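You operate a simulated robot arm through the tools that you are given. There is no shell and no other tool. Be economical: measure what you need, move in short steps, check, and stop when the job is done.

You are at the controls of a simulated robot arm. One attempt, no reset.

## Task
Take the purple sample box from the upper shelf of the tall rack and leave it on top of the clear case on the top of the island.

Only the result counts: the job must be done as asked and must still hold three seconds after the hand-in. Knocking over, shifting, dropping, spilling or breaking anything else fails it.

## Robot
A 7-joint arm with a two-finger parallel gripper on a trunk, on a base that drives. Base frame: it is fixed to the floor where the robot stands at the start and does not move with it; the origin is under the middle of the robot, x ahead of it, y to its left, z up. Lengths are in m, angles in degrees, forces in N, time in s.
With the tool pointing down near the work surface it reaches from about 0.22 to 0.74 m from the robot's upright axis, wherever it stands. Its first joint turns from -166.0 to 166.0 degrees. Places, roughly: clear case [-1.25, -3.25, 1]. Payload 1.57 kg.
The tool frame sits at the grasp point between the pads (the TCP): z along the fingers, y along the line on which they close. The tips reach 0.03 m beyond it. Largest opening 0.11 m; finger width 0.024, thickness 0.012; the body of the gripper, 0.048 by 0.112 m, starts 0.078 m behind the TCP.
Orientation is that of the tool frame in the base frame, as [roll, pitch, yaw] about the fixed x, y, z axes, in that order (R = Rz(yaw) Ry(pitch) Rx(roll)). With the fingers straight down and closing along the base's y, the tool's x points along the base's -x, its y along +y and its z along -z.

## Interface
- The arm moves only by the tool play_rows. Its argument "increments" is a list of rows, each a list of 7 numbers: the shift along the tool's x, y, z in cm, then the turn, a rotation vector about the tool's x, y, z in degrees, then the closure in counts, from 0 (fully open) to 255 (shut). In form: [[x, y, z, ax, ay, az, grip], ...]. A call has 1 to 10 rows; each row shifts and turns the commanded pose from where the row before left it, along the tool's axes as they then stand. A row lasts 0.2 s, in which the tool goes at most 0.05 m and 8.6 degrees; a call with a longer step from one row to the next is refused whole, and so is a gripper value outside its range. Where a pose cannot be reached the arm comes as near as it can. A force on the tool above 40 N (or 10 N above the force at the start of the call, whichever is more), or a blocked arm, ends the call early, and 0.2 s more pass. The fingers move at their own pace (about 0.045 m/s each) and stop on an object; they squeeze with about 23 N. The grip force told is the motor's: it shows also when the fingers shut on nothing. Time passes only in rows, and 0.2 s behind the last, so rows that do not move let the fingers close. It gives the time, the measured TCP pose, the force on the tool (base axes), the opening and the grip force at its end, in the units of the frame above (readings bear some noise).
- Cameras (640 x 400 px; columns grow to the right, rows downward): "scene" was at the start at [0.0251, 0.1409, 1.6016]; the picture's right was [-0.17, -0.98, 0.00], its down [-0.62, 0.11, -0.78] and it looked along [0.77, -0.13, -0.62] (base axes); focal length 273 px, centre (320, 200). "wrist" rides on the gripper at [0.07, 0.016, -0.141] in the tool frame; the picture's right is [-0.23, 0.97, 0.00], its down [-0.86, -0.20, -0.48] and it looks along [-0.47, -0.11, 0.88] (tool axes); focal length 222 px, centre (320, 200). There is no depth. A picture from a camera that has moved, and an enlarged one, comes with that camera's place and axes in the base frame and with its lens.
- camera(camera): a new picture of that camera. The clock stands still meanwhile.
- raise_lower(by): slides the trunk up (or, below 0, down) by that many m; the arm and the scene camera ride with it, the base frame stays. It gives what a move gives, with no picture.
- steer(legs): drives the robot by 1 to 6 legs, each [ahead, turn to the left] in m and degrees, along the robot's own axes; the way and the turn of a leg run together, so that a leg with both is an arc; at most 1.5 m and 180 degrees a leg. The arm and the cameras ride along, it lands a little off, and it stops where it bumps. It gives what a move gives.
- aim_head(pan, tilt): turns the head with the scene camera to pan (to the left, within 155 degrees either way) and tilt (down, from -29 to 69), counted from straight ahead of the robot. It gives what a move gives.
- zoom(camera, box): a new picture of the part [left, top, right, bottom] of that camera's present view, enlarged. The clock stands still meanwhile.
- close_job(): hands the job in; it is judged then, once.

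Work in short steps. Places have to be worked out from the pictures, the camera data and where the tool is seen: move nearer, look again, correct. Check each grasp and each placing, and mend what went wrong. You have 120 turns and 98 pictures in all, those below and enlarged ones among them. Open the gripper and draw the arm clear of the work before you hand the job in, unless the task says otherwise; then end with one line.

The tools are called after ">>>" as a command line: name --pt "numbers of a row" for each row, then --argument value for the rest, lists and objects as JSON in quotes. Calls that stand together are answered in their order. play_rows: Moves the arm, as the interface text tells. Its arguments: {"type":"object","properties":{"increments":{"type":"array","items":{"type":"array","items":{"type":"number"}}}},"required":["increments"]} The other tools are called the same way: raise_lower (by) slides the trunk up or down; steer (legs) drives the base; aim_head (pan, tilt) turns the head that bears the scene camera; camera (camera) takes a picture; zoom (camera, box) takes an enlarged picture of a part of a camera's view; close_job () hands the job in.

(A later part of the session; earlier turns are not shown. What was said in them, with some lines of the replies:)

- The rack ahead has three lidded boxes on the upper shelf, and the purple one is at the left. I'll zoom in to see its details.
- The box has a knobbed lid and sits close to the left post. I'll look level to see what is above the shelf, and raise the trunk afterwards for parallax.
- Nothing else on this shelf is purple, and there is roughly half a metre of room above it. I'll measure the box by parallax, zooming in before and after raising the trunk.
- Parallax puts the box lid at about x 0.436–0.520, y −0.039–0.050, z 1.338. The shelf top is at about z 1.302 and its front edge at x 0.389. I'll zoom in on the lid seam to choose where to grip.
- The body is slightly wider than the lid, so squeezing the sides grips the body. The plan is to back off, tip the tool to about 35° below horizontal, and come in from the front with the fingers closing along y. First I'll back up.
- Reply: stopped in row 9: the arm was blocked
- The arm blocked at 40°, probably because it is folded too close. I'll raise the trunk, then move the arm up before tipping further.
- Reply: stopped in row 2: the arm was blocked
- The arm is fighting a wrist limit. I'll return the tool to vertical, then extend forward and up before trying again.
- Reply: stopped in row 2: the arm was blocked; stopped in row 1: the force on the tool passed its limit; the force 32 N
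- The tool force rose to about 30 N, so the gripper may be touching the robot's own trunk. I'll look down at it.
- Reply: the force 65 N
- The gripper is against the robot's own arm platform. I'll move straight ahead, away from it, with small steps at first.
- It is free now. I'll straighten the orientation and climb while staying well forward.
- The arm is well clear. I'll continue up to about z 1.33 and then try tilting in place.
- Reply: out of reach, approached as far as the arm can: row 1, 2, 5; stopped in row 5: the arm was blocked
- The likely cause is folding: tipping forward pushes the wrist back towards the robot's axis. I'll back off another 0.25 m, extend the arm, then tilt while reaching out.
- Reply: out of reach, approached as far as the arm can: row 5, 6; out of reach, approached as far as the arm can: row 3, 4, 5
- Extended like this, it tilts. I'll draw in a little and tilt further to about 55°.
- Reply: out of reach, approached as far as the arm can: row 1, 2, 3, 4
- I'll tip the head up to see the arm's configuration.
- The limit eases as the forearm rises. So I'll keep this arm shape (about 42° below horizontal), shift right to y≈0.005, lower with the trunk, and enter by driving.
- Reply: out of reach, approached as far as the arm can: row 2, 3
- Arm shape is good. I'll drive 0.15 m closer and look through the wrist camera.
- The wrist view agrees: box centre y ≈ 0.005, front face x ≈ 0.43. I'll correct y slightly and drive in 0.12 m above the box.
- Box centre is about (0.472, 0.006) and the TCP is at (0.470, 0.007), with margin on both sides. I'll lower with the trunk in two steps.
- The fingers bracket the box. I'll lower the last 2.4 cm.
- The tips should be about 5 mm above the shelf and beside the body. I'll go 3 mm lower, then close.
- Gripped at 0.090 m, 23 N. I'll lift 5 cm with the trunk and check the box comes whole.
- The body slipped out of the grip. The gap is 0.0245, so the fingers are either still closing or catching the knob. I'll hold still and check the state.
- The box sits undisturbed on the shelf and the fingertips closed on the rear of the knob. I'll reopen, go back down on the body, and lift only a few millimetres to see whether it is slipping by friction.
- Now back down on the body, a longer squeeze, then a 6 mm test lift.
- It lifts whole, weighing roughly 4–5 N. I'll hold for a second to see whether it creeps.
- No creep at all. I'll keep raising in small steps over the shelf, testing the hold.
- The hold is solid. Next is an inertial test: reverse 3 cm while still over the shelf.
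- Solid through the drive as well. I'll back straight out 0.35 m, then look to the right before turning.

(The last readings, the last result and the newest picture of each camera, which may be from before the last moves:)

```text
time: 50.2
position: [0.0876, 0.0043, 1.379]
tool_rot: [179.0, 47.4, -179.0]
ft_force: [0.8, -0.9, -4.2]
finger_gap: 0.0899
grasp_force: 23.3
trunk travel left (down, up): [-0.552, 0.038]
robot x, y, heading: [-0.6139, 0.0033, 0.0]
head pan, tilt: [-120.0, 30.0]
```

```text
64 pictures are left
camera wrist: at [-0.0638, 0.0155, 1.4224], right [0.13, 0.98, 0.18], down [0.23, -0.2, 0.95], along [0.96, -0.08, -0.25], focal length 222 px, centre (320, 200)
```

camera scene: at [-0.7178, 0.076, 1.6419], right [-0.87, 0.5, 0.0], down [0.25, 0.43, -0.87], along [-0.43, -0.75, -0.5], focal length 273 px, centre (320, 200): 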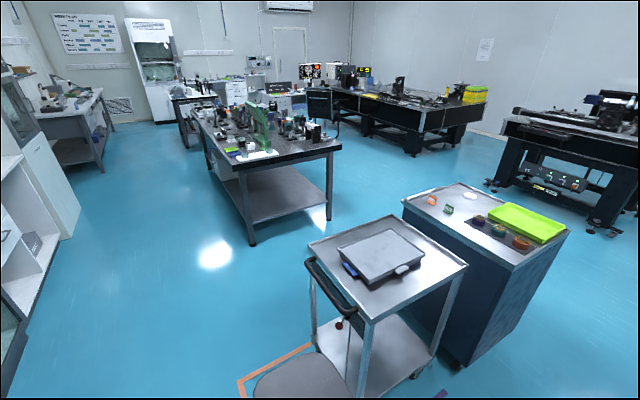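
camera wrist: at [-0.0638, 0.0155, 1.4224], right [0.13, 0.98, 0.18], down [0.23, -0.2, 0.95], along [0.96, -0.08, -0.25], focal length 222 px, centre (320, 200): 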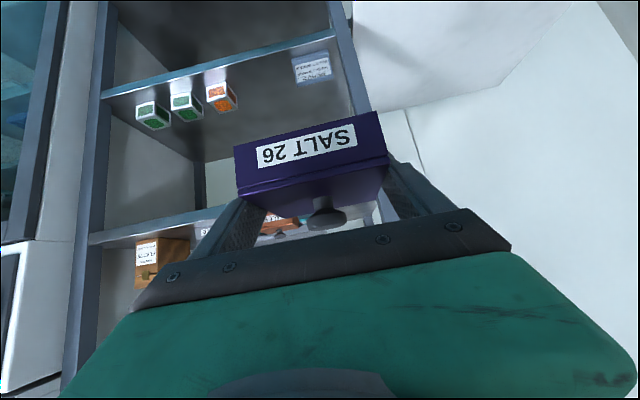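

The box is held. The island is the cluttered table, and the clear case should project near (212, 110), so I'll zoom in there.

>>> zoom --camera "scene" --box '[170, 80, 350, 190]'

>>> zoom --camera "scene" --box '[180, 85, 260, 135]'

```text
3.56 times, centred on (260, 135) of scene
camera zoom: at [-0.7178, 0.076, 1.6419], right [-0.87, 0.5, 0.0], down [0.25, 0.43, -0.87], along [-0.43, -0.75, -0.5], focal length 971 px, centre (533, 431)
```

zoom: 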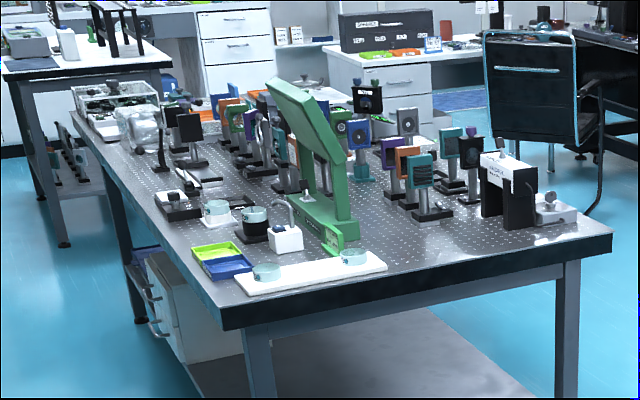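

```text
8.00 times, centred on (220, 110) of scene
camera zoom: at [-0.7178, 0.076, 1.6419], right [-0.87, 0.5, 0.0], down [0.25, 0.43, -0.87], along [-0.43, -0.75, -0.5], focal length 2185 px, centre (1120, 920)
```

zoom: 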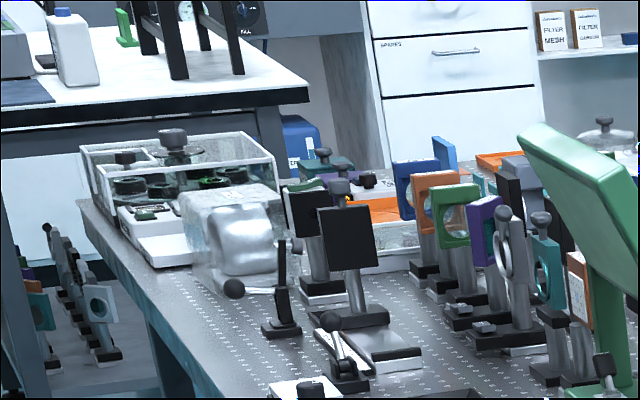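

Island top is about x −2.0…−1.07, y −1.75…−3.76, with the case near its +x edge. I'll go down the aisle at x≈−0.3, between the stool and cart on one side and the cabinets on the other, starting with a right turn and one leg.

>>> steer --legs '[[0, -75], [1.2, 0]]'

>>> aim_head --pan -25 --tilt 35

>>> camera --camera "scene"

```text
time: 59.5
position: [-0.1483, -1.8423, 1.3784]
tool_rot: [179.1, 47.4, 104.7]
ft_force: [-0.1, -0.9, -3.8]
finger_gap: 0.0899
grasp_force: 23.2
trunk travel left (down, up): [-0.552, 0.038]
robot x, y, heading: [-0.3178, -1.1614, -75.9]
head pan, tilt: [-120.0, 30.0]
```

```text
time: 61.2
position: [-0.1483, -1.8418, 1.379]
tool_rot: [179.0, 47.4, 104.8]
ft_force: [-0.1, -0.5, -4.7]
finger_gap: 0.0901
grasp_force: 23.3
trunk travel left (down, up): [-0.552, 0.038]
robot x, y, heading: [-0.3216, -1.1628, -76.0]
head pan, tilt: [-25.0, 35.0]
```

```text
61 pictures are left
camera scene: at [-0.2011, -1.1548, 1.6341], right [-0.98, 0.19, 0.0], down [0.11, 0.56, -0.82], along [-0.16, -0.8, -0.57], focal length 273 px, centre (320, 200)
```

scene: 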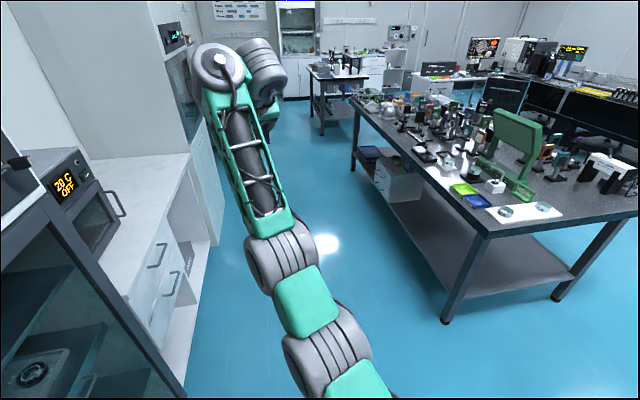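

The aisle is clear. I'll align with it, drive 1.4 m, and look at the case.

>>> steer --legs '[[0, -15], [1.4, 0]]'

>>> aim_head --pan -55 --tilt 35

>>> camera --camera "scene"

```text
time: 69.1
position: [-0.3597, -3.2547, 1.3804]
tool_rot: [179.0, 47.5, 89.3]
ft_force: [-0.1, 0.2, -3.9]
finger_gap: 0.0899
grasp_force: 23.0
trunk travel left (down, up): [-0.552, 0.038]
robot x, y, heading: [-0.3457, -2.5537, -91.1]
head pan, tilt: [-25.0, 35.0]
```

```text
time: 70.0
position: [-0.3599, -3.2545, 1.3787]
tool_rot: [178.9, 47.4, 89.4]
ft_force: [-0.2, -0.5, -3.5]
finger_gap: 0.09
grasp_force: 23.1
trunk travel left (down, up): [-0.552, 0.038]
robot x, y, heading: [-0.3485, -2.5517, -91.6]
head pan, tilt: [-55.0, 35.0]
```

```text
60 pictures are left
camera scene: at [-0.2624, -2.5475, 1.6341], right [-0.56, 0.83, 0.0], down [0.48, 0.32, -0.82], along [-0.68, -0.45, -0.57], focal length 273 px, centre (320, 200)
```

scene: 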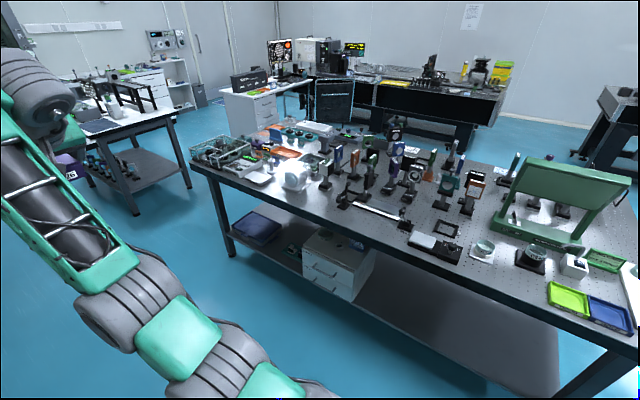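

>>> zoom --camera "scene" --box '[180, 115, 340, 215]'

```text
4.00 times, centred on (260, 165) of scene
camera zoom: at [-0.2624, -2.5475, 1.6341], right [-0.56, 0.83, 0.0], down [0.48, 0.32, -0.82], along [-0.68, -0.45, -0.57], focal length 1092 px, centre (560, 340)
```

zoom: 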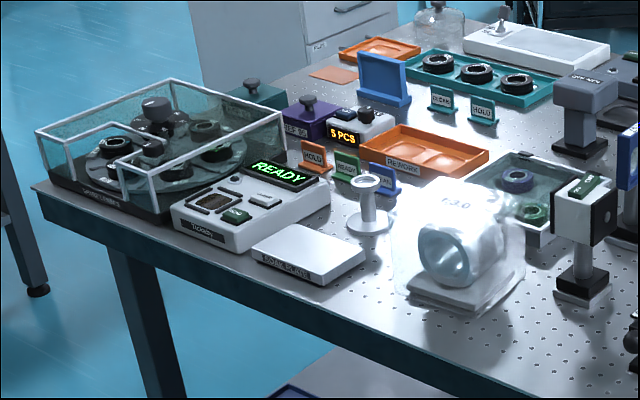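

The hinted place projects onto the small glass-topped case with coloured rings at about (530, 195), just behind the plastic-wrapped item. I'll zoom in on it.

>>> zoom --camera "scene" --box '[270, 135, 350, 195]'

```text
6.67 times, centred on (310, 165) of scene
camera zoom: at [-0.2624, -2.5475, 1.6341], right [-0.56, 0.83, 0.0], down [0.48, 0.32, -0.82], along [-0.68, -0.45, -0.57], focal length 1821 px, centre (387, 433)
```

zoom: 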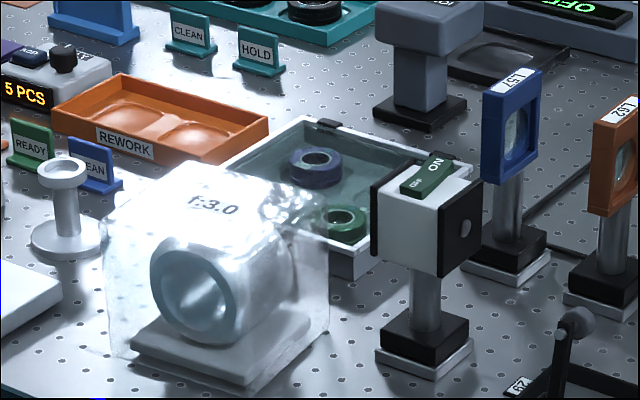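

The hint, seemingly rounded to quarter metres, best fits the clear cubic case around the lens at about (−1.24, −3.3). I'll drive on, turn to face the island from the aisle, and measure it closer.

>>> steer --legs '[[0.75, 0], [0, -88]]'

>>> aim_head --pan 0 --tilt 40

>>> camera --camera "scene"

>>> camera --camera "wrist"

```text
time: 77.8
position: [-1.0637, -3.3238, 1.3787]
tool_rot: [179.0, 47.4, 1.9]
ft_force: [0.2, 0.2, -4.6]
finger_gap: 0.0899
grasp_force: 23.3
trunk travel left (down, up): [-0.552, 0.038]
robot x, y, heading: [-0.3632, -3.3124, -178.9]
head pan, tilt: [-55.0, 35.0]
```

```text
time: 79.1
position: [-1.063, -3.3225, 1.3793]
tool_rot: [179.0, 47.4, 1.9]
ft_force: [0.0, -0.7, -4.2]
finger_gap: 0.0898
grasp_force: 22.7
trunk travel left (down, up): [-0.552, 0.038]
robot x, y, heading: [-0.3596, -3.3067, -179.0]
head pan, tilt: [0.0, 40.0]
```

```text
57 pictures are left
camera scene: at [-0.3845, -3.4645, 1.6265], right [-0.02, 1.0, 0.0], down [0.64, 0.01, -0.77], along [-0.77, -0.01, -0.64], focal length 273 px, centre (320, 200)
```

scene: 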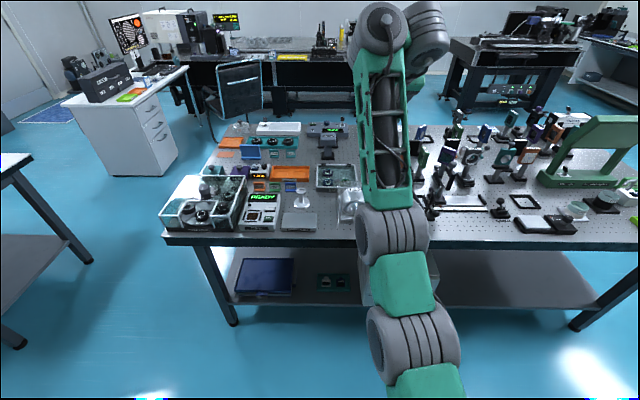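

```text
56 pictures are left
camera wrist: at [-0.9112, -3.3318, 1.4222], right [-0.11, -0.98, 0.18], down [-0.24, 0.2, 0.95], along [-0.97, 0.06, -0.25], focal length 222 px, centre (320, 200)
```

wrist: 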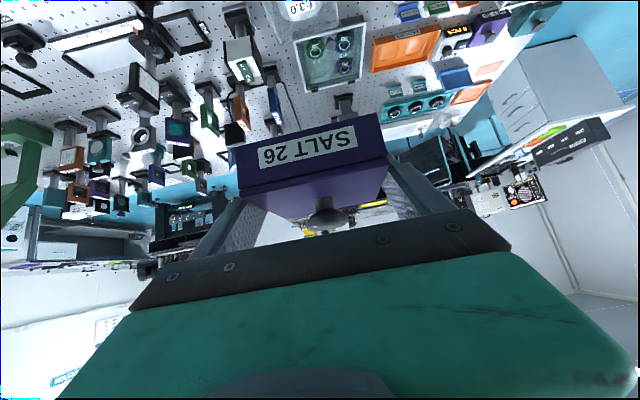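

Table z ≈ 0.85, and the lens cube is around (−1.23, −3.35). I'll back up 0.2 m for an unobstructed wrist view of it.

>>> steer --legs '[[-0.2, 0]]'

>>> camera --camera "wrist"

>>> zoom --camera "wrist" --box '[230, 20, 390, 120]'

>>> zoom --camera "scene" --box '[220, 120, 420, 240]'

```text
time: 80.7
position: [-0.8627, -3.3197, 1.3801]
tool_rot: [178.9, 47.5, 1.9]
ft_force: [0.7, 0.1, -3.1]
finger_gap: 0.0899
grasp_force: 23.2
trunk travel left (down, up): [-0.552, 0.038]
robot x, y, heading: [-0.1618, -3.3058, -178.8]
head pan, tilt: [0.0, 40.0]
```

```text
55 pictures are left
camera wrist: at [-0.71, -3.3278, 1.4229], right [-0.11, -0.98, 0.18], down [-0.23, 0.2, 0.95], along [-0.97, 0.06, -0.25], focal length 222 px, centre (320, 200)
```

wrist: 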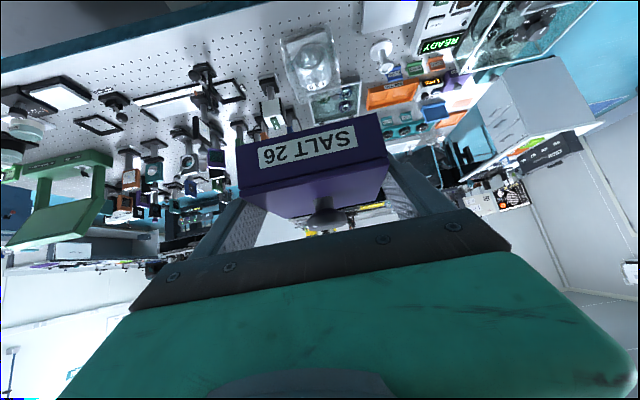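

```text
4.00 times, centred on (310, 70) of wrist
camera zoom: at [-0.71, -3.3278, 1.4229], right [-0.11, -0.98, 0.18], down [-0.23, 0.2, 0.95], along [-0.97, 0.06, -0.25], focal length 888 px, centre (360, 720)
```

zoom: 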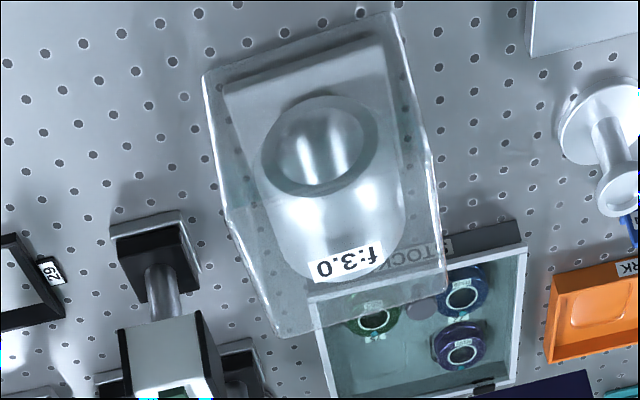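

```text
3.20 times, centred on (320, 180) of scene
camera zoom: at [-0.1833, -3.4605, 1.6266], right [-0.02, 1.0, 0.0], down [0.64, 0.01, -0.77], along [-0.77, -0.02, -0.64], focal length 874 px, centre (320, 264)
```

zoom: 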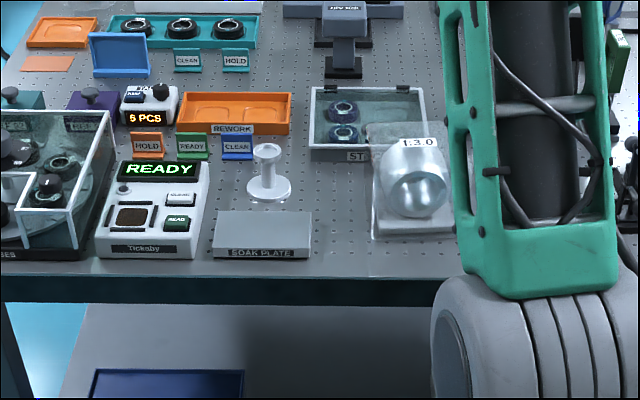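

The clear case's top measures x −1.163…−1.277, y −3.28…−3.41, z ≈ 0.97, so its centre is (−1.220, −3.346). I'll shift the arm 1.9 cm sideways and drive 0.355 m to bring the box above it.

>>> play_rows --pt "0 1.0 0 0 0 0 255" --pt "0 0.9 0 0 0 0 255" --pt "0 0 0 0 0 0 255"

>>> steer --legs '[[0.355, 0]]'

>>> camera --camera "scene"

```text
time: 81.5
position: [-0.8623, -3.3386, 1.3805]
tool_rot: [178.9, 47.4, 1.9]
ft_force: [0.1, -0.2, -3.3]
finger_gap: 0.0897
grasp_force: 22.7
trunk travel left (down, up): [-0.552, 0.038]
robot x, y, heading: [-0.163, -3.3033, -178.7]
head pan, tilt: [0.0, 40.0]
```

```text
time: 83.8
position: [-1.2226, -3.3458, 1.3804]
tool_rot: [179.0, 47.4, 1.9]
ft_force: [-0.1, 0.0, -4.9]
finger_gap: 0.0899
grasp_force: 22.2
trunk travel left (down, up): [-0.552, 0.038]
robot x, y, heading: [-0.5215, -3.3108, -178.9]
head pan, tilt: [0.0, 40.0]
```

```text
52 pictures are left
camera scene: at [-0.5446, -3.468, 1.6265], right [-0.02, 1.0, 0.0], down [0.64, 0.01, -0.77], along [-0.77, -0.02, -0.64], focal length 273 px, centre (320, 200)
```

scene: 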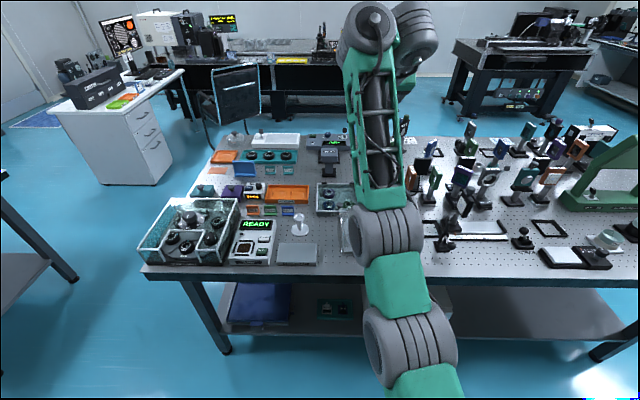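

TCP is at (−1.223, −3.346), within 5 mm of target. I'll lower 0.2 m and check the arm's clearance.

>>> raise_lower --by -0.2

>>> camera --camera "scene"

>>> camera --camera "wrist"

```text
time: 86.0
position: [-1.2217, -3.3456, 1.1804]
tool_rot: [179.1, 47.4, 1.8]
ft_force: [-0.3, 0.6, -4.3]
finger_gap: 0.0897
grasp_force: 22.8
trunk travel left (down, up): [-0.352, 0.238]
robot x, y, heading: [-0.5222, -3.3159, -178.9]
head pan, tilt: [0.0, 40.0]
```

```text
51 pictures are left
camera scene: at [-0.5438, -3.4679, 1.4266], right [-0.02, 1.0, 0.0], down [0.64, 0.01, -0.77], along [-0.77, -0.02, -0.64], focal length 273 px, centre (320, 200)
```

scene: 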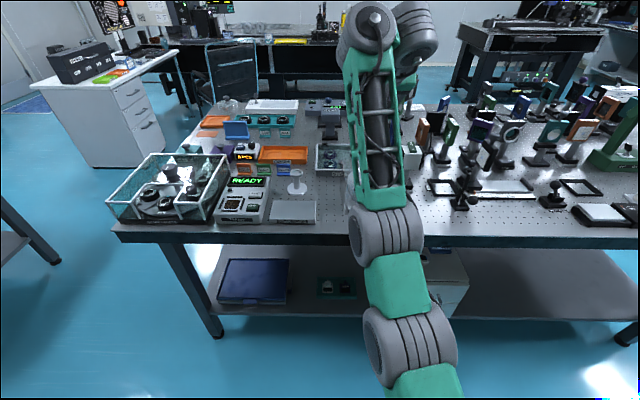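

```text
50 pictures are left
camera wrist: at [-1.0697, -3.3542, 1.2234], right [-0.11, -0.98, 0.18], down [-0.24, 0.2, 0.95], along [-0.97, 0.06, -0.25], focal length 222 px, centre (320, 200)
```

wrist: 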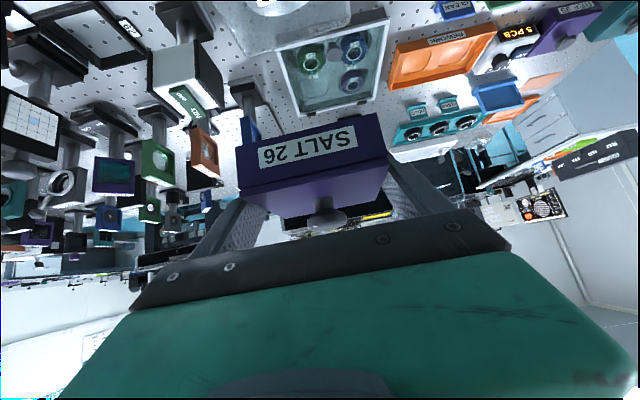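

Clearances look fine and the case's far edge re-measures at the same place. I'll shift 5 mm back and lower to about 4 cm above the case.

>>> play_rows --pt "0.35 0 -0.37 0 0 0 255" --pt "0 0 0 0 0 0 255"

>>> raise_lower --by -0.14

>>> camera --camera "wrist"

>>> camera --camera "scene"

```text
time: 86.5
position: [-1.2227, -3.3463, 1.1807]
tool_rot: [179.0, 47.4, 1.9]
ft_force: [-0.2, -0.3, -2.9]
finger_gap: 0.0898
grasp_force: 23.0
out of reach, approached as far as the arm can: row 1
trunk travel left (down, up): [-0.352, 0.238]
robot x, y, heading: [-0.5229, -3.3153, -178.7]
head pan, tilt: [0.0, 40.0]
```

```text
time: 88.2
position: [-1.223, -3.3464, 1.0403]
tool_rot: [179.0, 47.4, 1.9]
ft_force: [0.2, -0.4, -3.6]
finger_gap: 0.0899
grasp_force: 22.9
trunk travel left (down, up): [-0.212, 0.378]
robot x, y, heading: [-0.5235, -3.3096, -179.0]
head pan, tilt: [0.0, 40.0]
```

```text
49 pictures are left
camera wrist: at [-1.0696, -3.3542, 1.0835], right [-0.11, -0.98, 0.18], down [-0.24, 0.2, 0.95], along [-0.97, 0.06, -0.25], focal length 222 px, centre (320, 200)
```

wrist: 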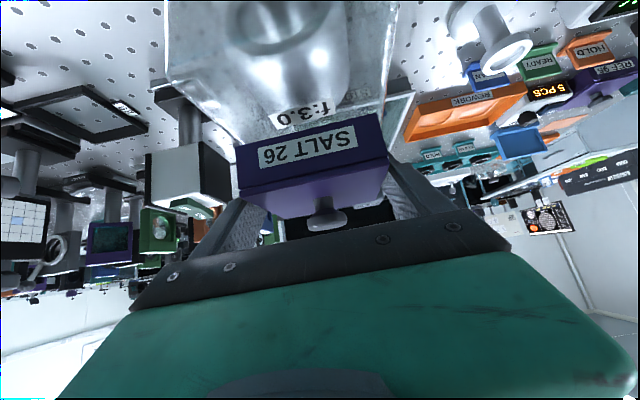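

```text
48 pictures are left
camera scene: at [-0.5438, -3.4679, 1.2866], right [-0.02, 1.0, 0.0], down [0.64, 0.01, -0.77], along [-0.77, -0.02, -0.64], focal length 273 px, centre (320, 200)
```

scene: 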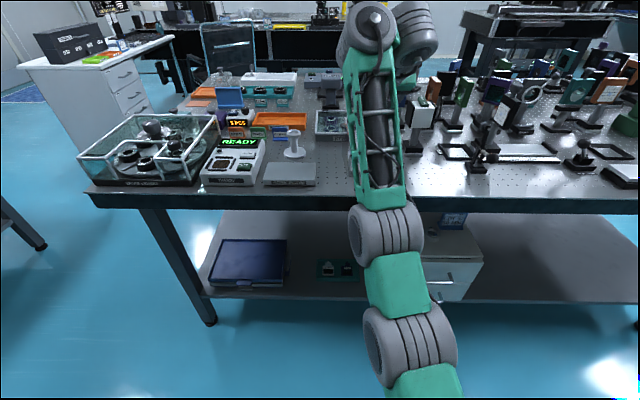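

Box centre is about (−1.226, −3.346), still fully inside the case top, and the switch post on the right is clear by about 6 cm. I'll lower to just above contact.

>>> raise_lower --by -0.032

>>> camera --camera "wrist"

>>> zoom --camera "wrist" --box '[150, 40, 440, 220]'

```text
time: 89.0
position: [-1.2221, -3.3458, 1.0087]
tool_rot: [178.9, 47.4, 1.9]
ft_force: [0.8, 0.2, -2.0]
finger_gap: 0.09
grasp_force: 23.0
trunk travel left (down, up): [-0.18, 0.41]
robot x, y, heading: [-0.5214, -3.3095, -179.0]
head pan, tilt: [0.0, 40.0]
```

```text
47 pictures are left
camera wrist: at [-1.0693, -3.3542, 1.0518], right [-0.11, -0.98, 0.18], down [-0.24, 0.2, 0.95], along [-0.97, 0.06, -0.25], focal length 222 px, centre (320, 200)
```

wrist: 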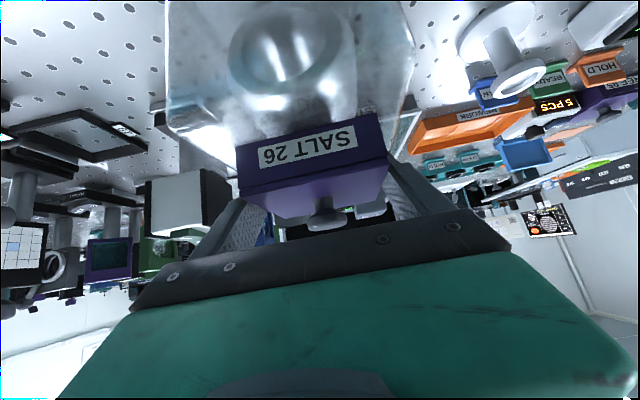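

```text
2.21 times, centred on (295, 130) of wrist
camera zoom: at [-1.0693, -3.3542, 1.0518], right [-0.11, -0.98, 0.18], down [-0.24, 0.2, 0.95], along [-0.97, 0.06, -0.25], focal length 490 px, centre (375, 354)
```

zoom: 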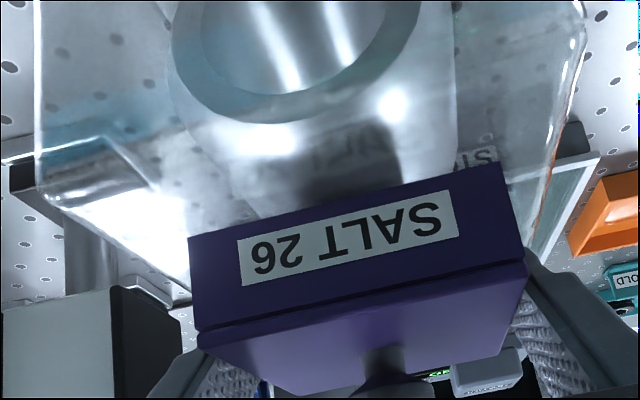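

The box is centred over the case top. I'll lower in small steps watching the vertical force.

>>> raise_lower --by -0.005

>>> raise_lower --by -0.003

```text
time: 89.5
position: [-1.2204, -3.3457, 1.0065]
tool_rot: [178.9, 47.7, 1.9]
ft_force: [-0.3, -0.8, 16.9]
finger_gap: 0.0902
grasp_force: 22.8
trunk travel left (down, up): [-0.175, 0.415]
robot x, y, heading: [-0.5256, -3.3131, -178.6]
head pan, tilt: [0.0, 40.0]
```

```text
time: 90.0
position: [-1.2206, -3.3457, 1.0053]
tool_rot: [179.1, 47.8, 2.0]
ft_force: [-8.4, -2.0, 30.5]
finger_gap: 0.0899
grasp_force: 23.0
trunk travel left (down, up): [-0.172, 0.418]
robot x, y, heading: [-0.5203, -3.3111, -178.6]
head pan, tilt: [0.0, 40.0]
```

Contact is made at about z 1.007 and I'm now pressing at 30 N. I'll ease up 5 mm and check the force.

>>> raise_lower --by 0.005

>>> zoom --camera "wrist" --box '[150, 40, 440, 220]'

```text
time: 90.6
position: [-1.2203, -3.346, 1.0044]
tool_rot: [178.9, 47.3, 1.9]
ft_force: [5.1, 0.4, 10.7]
finger_gap: 0.0901
grasp_force: 23.4
trunk travel left (down, up): [-0.177, 0.413]
robot x, y, heading: [-0.5248, -3.3166, -179.1]
head pan, tilt: [0.0, 40.0]
```

```text
2.21 times, centred on (295, 130) of wrist
camera zoom: at [-1.0686, -3.3543, 1.0481], right [-0.11, -0.98, 0.18], down [-0.24, 0.2, 0.95], along [-0.97, 0.06, -0.25], focal length 490 px, centre (375, 354)
```

zoom: 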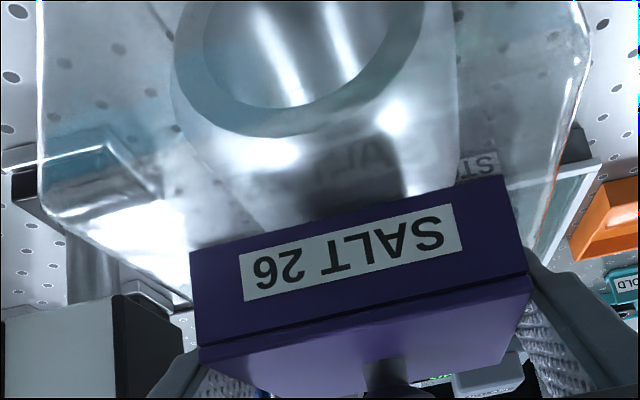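

The box is resting on the case with a light preload. I'll open the gripper gently in place.

>>> play_rows --pt "0 0 0 0 0 0 30" --pt "0 0 0 0 0 0 0" --pt "0 0 0 0 0 0 0" --pt "0 0 0 0 0 0 0"

>>> camera --camera "wrist"

```text
time: 91.6
position: [-1.2218, -3.3447, 1.0048]
tool_rot: [179.0, 47.3, 1.9]
ft_force: [-0.6, -0.8, 4.0]
finger_gap: 0.1087
grasp_force: 0.0
trunk travel left (down, up): [-0.177, 0.413]
robot x, y, heading: [-0.5237, -3.3123, -178.7]
head pan, tilt: [0.0, 40.0]
```

```text
44 pictures are left
camera wrist: at [-1.0695, -3.3542, 1.0481], right [-0.11, -0.98, 0.18], down [-0.24, 0.2, 0.95], along [-0.97, 0.06, -0.25], focal length 222 px, centre (320, 200)
```

wrist: 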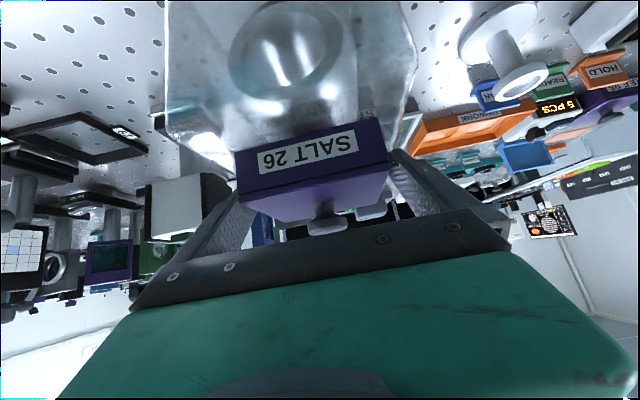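

Released and the box is steady. I'll raise straight up in two steps and check it stays.

>>> raise_lower --by 0.01

>>> raise_lower --by 0.1

>>> camera --camera "wrist"

```text
time: 92.2
position: [-1.2207, -3.3458, 1.0145]
tool_rot: [179.1, 47.4, 1.9]
ft_force: [-0.4, -1.0, 0.6]
finger_gap: 0.11
grasp_force: 0.1
trunk travel left (down, up): [-0.187, 0.403]
robot x, y, heading: [-0.5232, -3.3102, -179.2]
head pan, tilt: [0.0, 40.0]
```

```text
time: 93.5
position: [-1.2224, -3.3461, 1.1148]
tool_rot: [179.0, 47.4, 1.9]
ft_force: [-0.8, 0.2, -0.3]
finger_gap: 0.1099
grasp_force: 0.1
trunk travel left (down, up): [-0.287, 0.303]
robot x, y, heading: [-0.5211, -3.3104, -179.0]
head pan, tilt: [0.0, 40.0]
```

```text
43 pictures are left
camera wrist: at [-1.0695, -3.3543, 1.1584], right [-0.11, -0.98, 0.18], down [-0.24, 0.2, 0.95], along [-0.97, 0.06, -0.25], focal length 222 px, centre (320, 200)
```

wrist: 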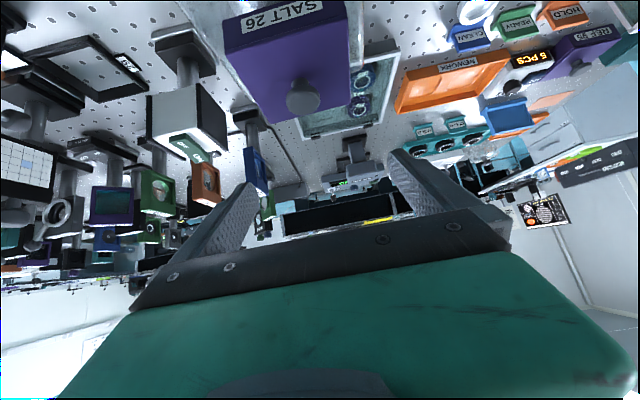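

The box sits on the clear case. I'll raise further and back off for a full look.

>>> raise_lower --by 0.2

>>> steer --legs '[[-0.3, 0]]'

>>> zoom --camera "wrist" --box '[200, 0, 440, 150]'

>>> zoom --camera "scene" --box '[240, 100, 440, 225]'

```text
time: 95.7
position: [-1.2215, -3.3462, 1.3152]
tool_rot: [179.1, 47.4, 1.9]
ft_force: [-0.2, 0.2, -0.1]
finger_gap: 0.1099
grasp_force: 0.0
trunk travel left (down, up): [-0.487, 0.103]
robot x, y, heading: [-0.5202, -3.3128, -178.8]
head pan, tilt: [0.0, 40.0]
```

```text
time: 97.7
position: [-0.9229, -3.3396, 1.3162]
tool_rot: [179.1, 47.4, 1.7]
ft_force: [-0.1, 0.4, -0.3]
finger_gap: 0.1098
grasp_force: 0.0
trunk travel left (down, up): [-0.487, 0.103]
robot x, y, heading: [-0.2235, -3.3046, -178.9]
head pan, tilt: [0.0, 40.0]
```

```text
2.67 times, centred on (320, 75) of wrist
camera zoom: at [-0.771, -3.3475, 1.3588], right [-0.11, -0.98, 0.18], down [-0.24, 0.2, 0.95], along [-0.97, 0.06, -0.25], focal length 592 px, centre (320, 533)
```

zoom: 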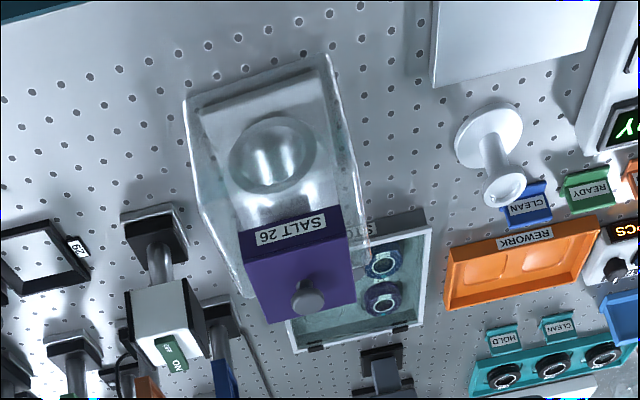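

```text
3.20 times, centred on (340, 162) of scene
camera zoom: at [-0.2452, -3.4618, 1.5616], right [-0.02, 1.0, 0.0], down [0.64, 0.01, -0.77], along [-0.77, -0.02, -0.64], focal length 874 px, centre (256, 320)
```

zoom: 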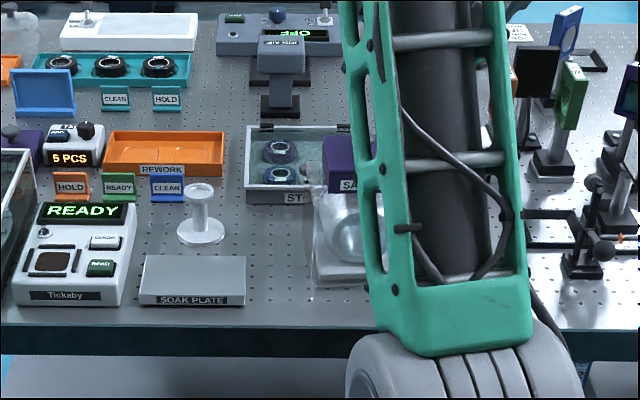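

The box rests level on the clear case with its centre of mass well inside the top. The case hasn't moved, and the gripper is open and clear, so I'm handing in.

>>> close_job

```text
The job is handed in.
```

The purple box (SALT 26) is on top of the clear case around the lens on the island. I saw nothing else disturbed, and the gripper is open and clear. The first lift slipped, but the box stayed put on the shelf.
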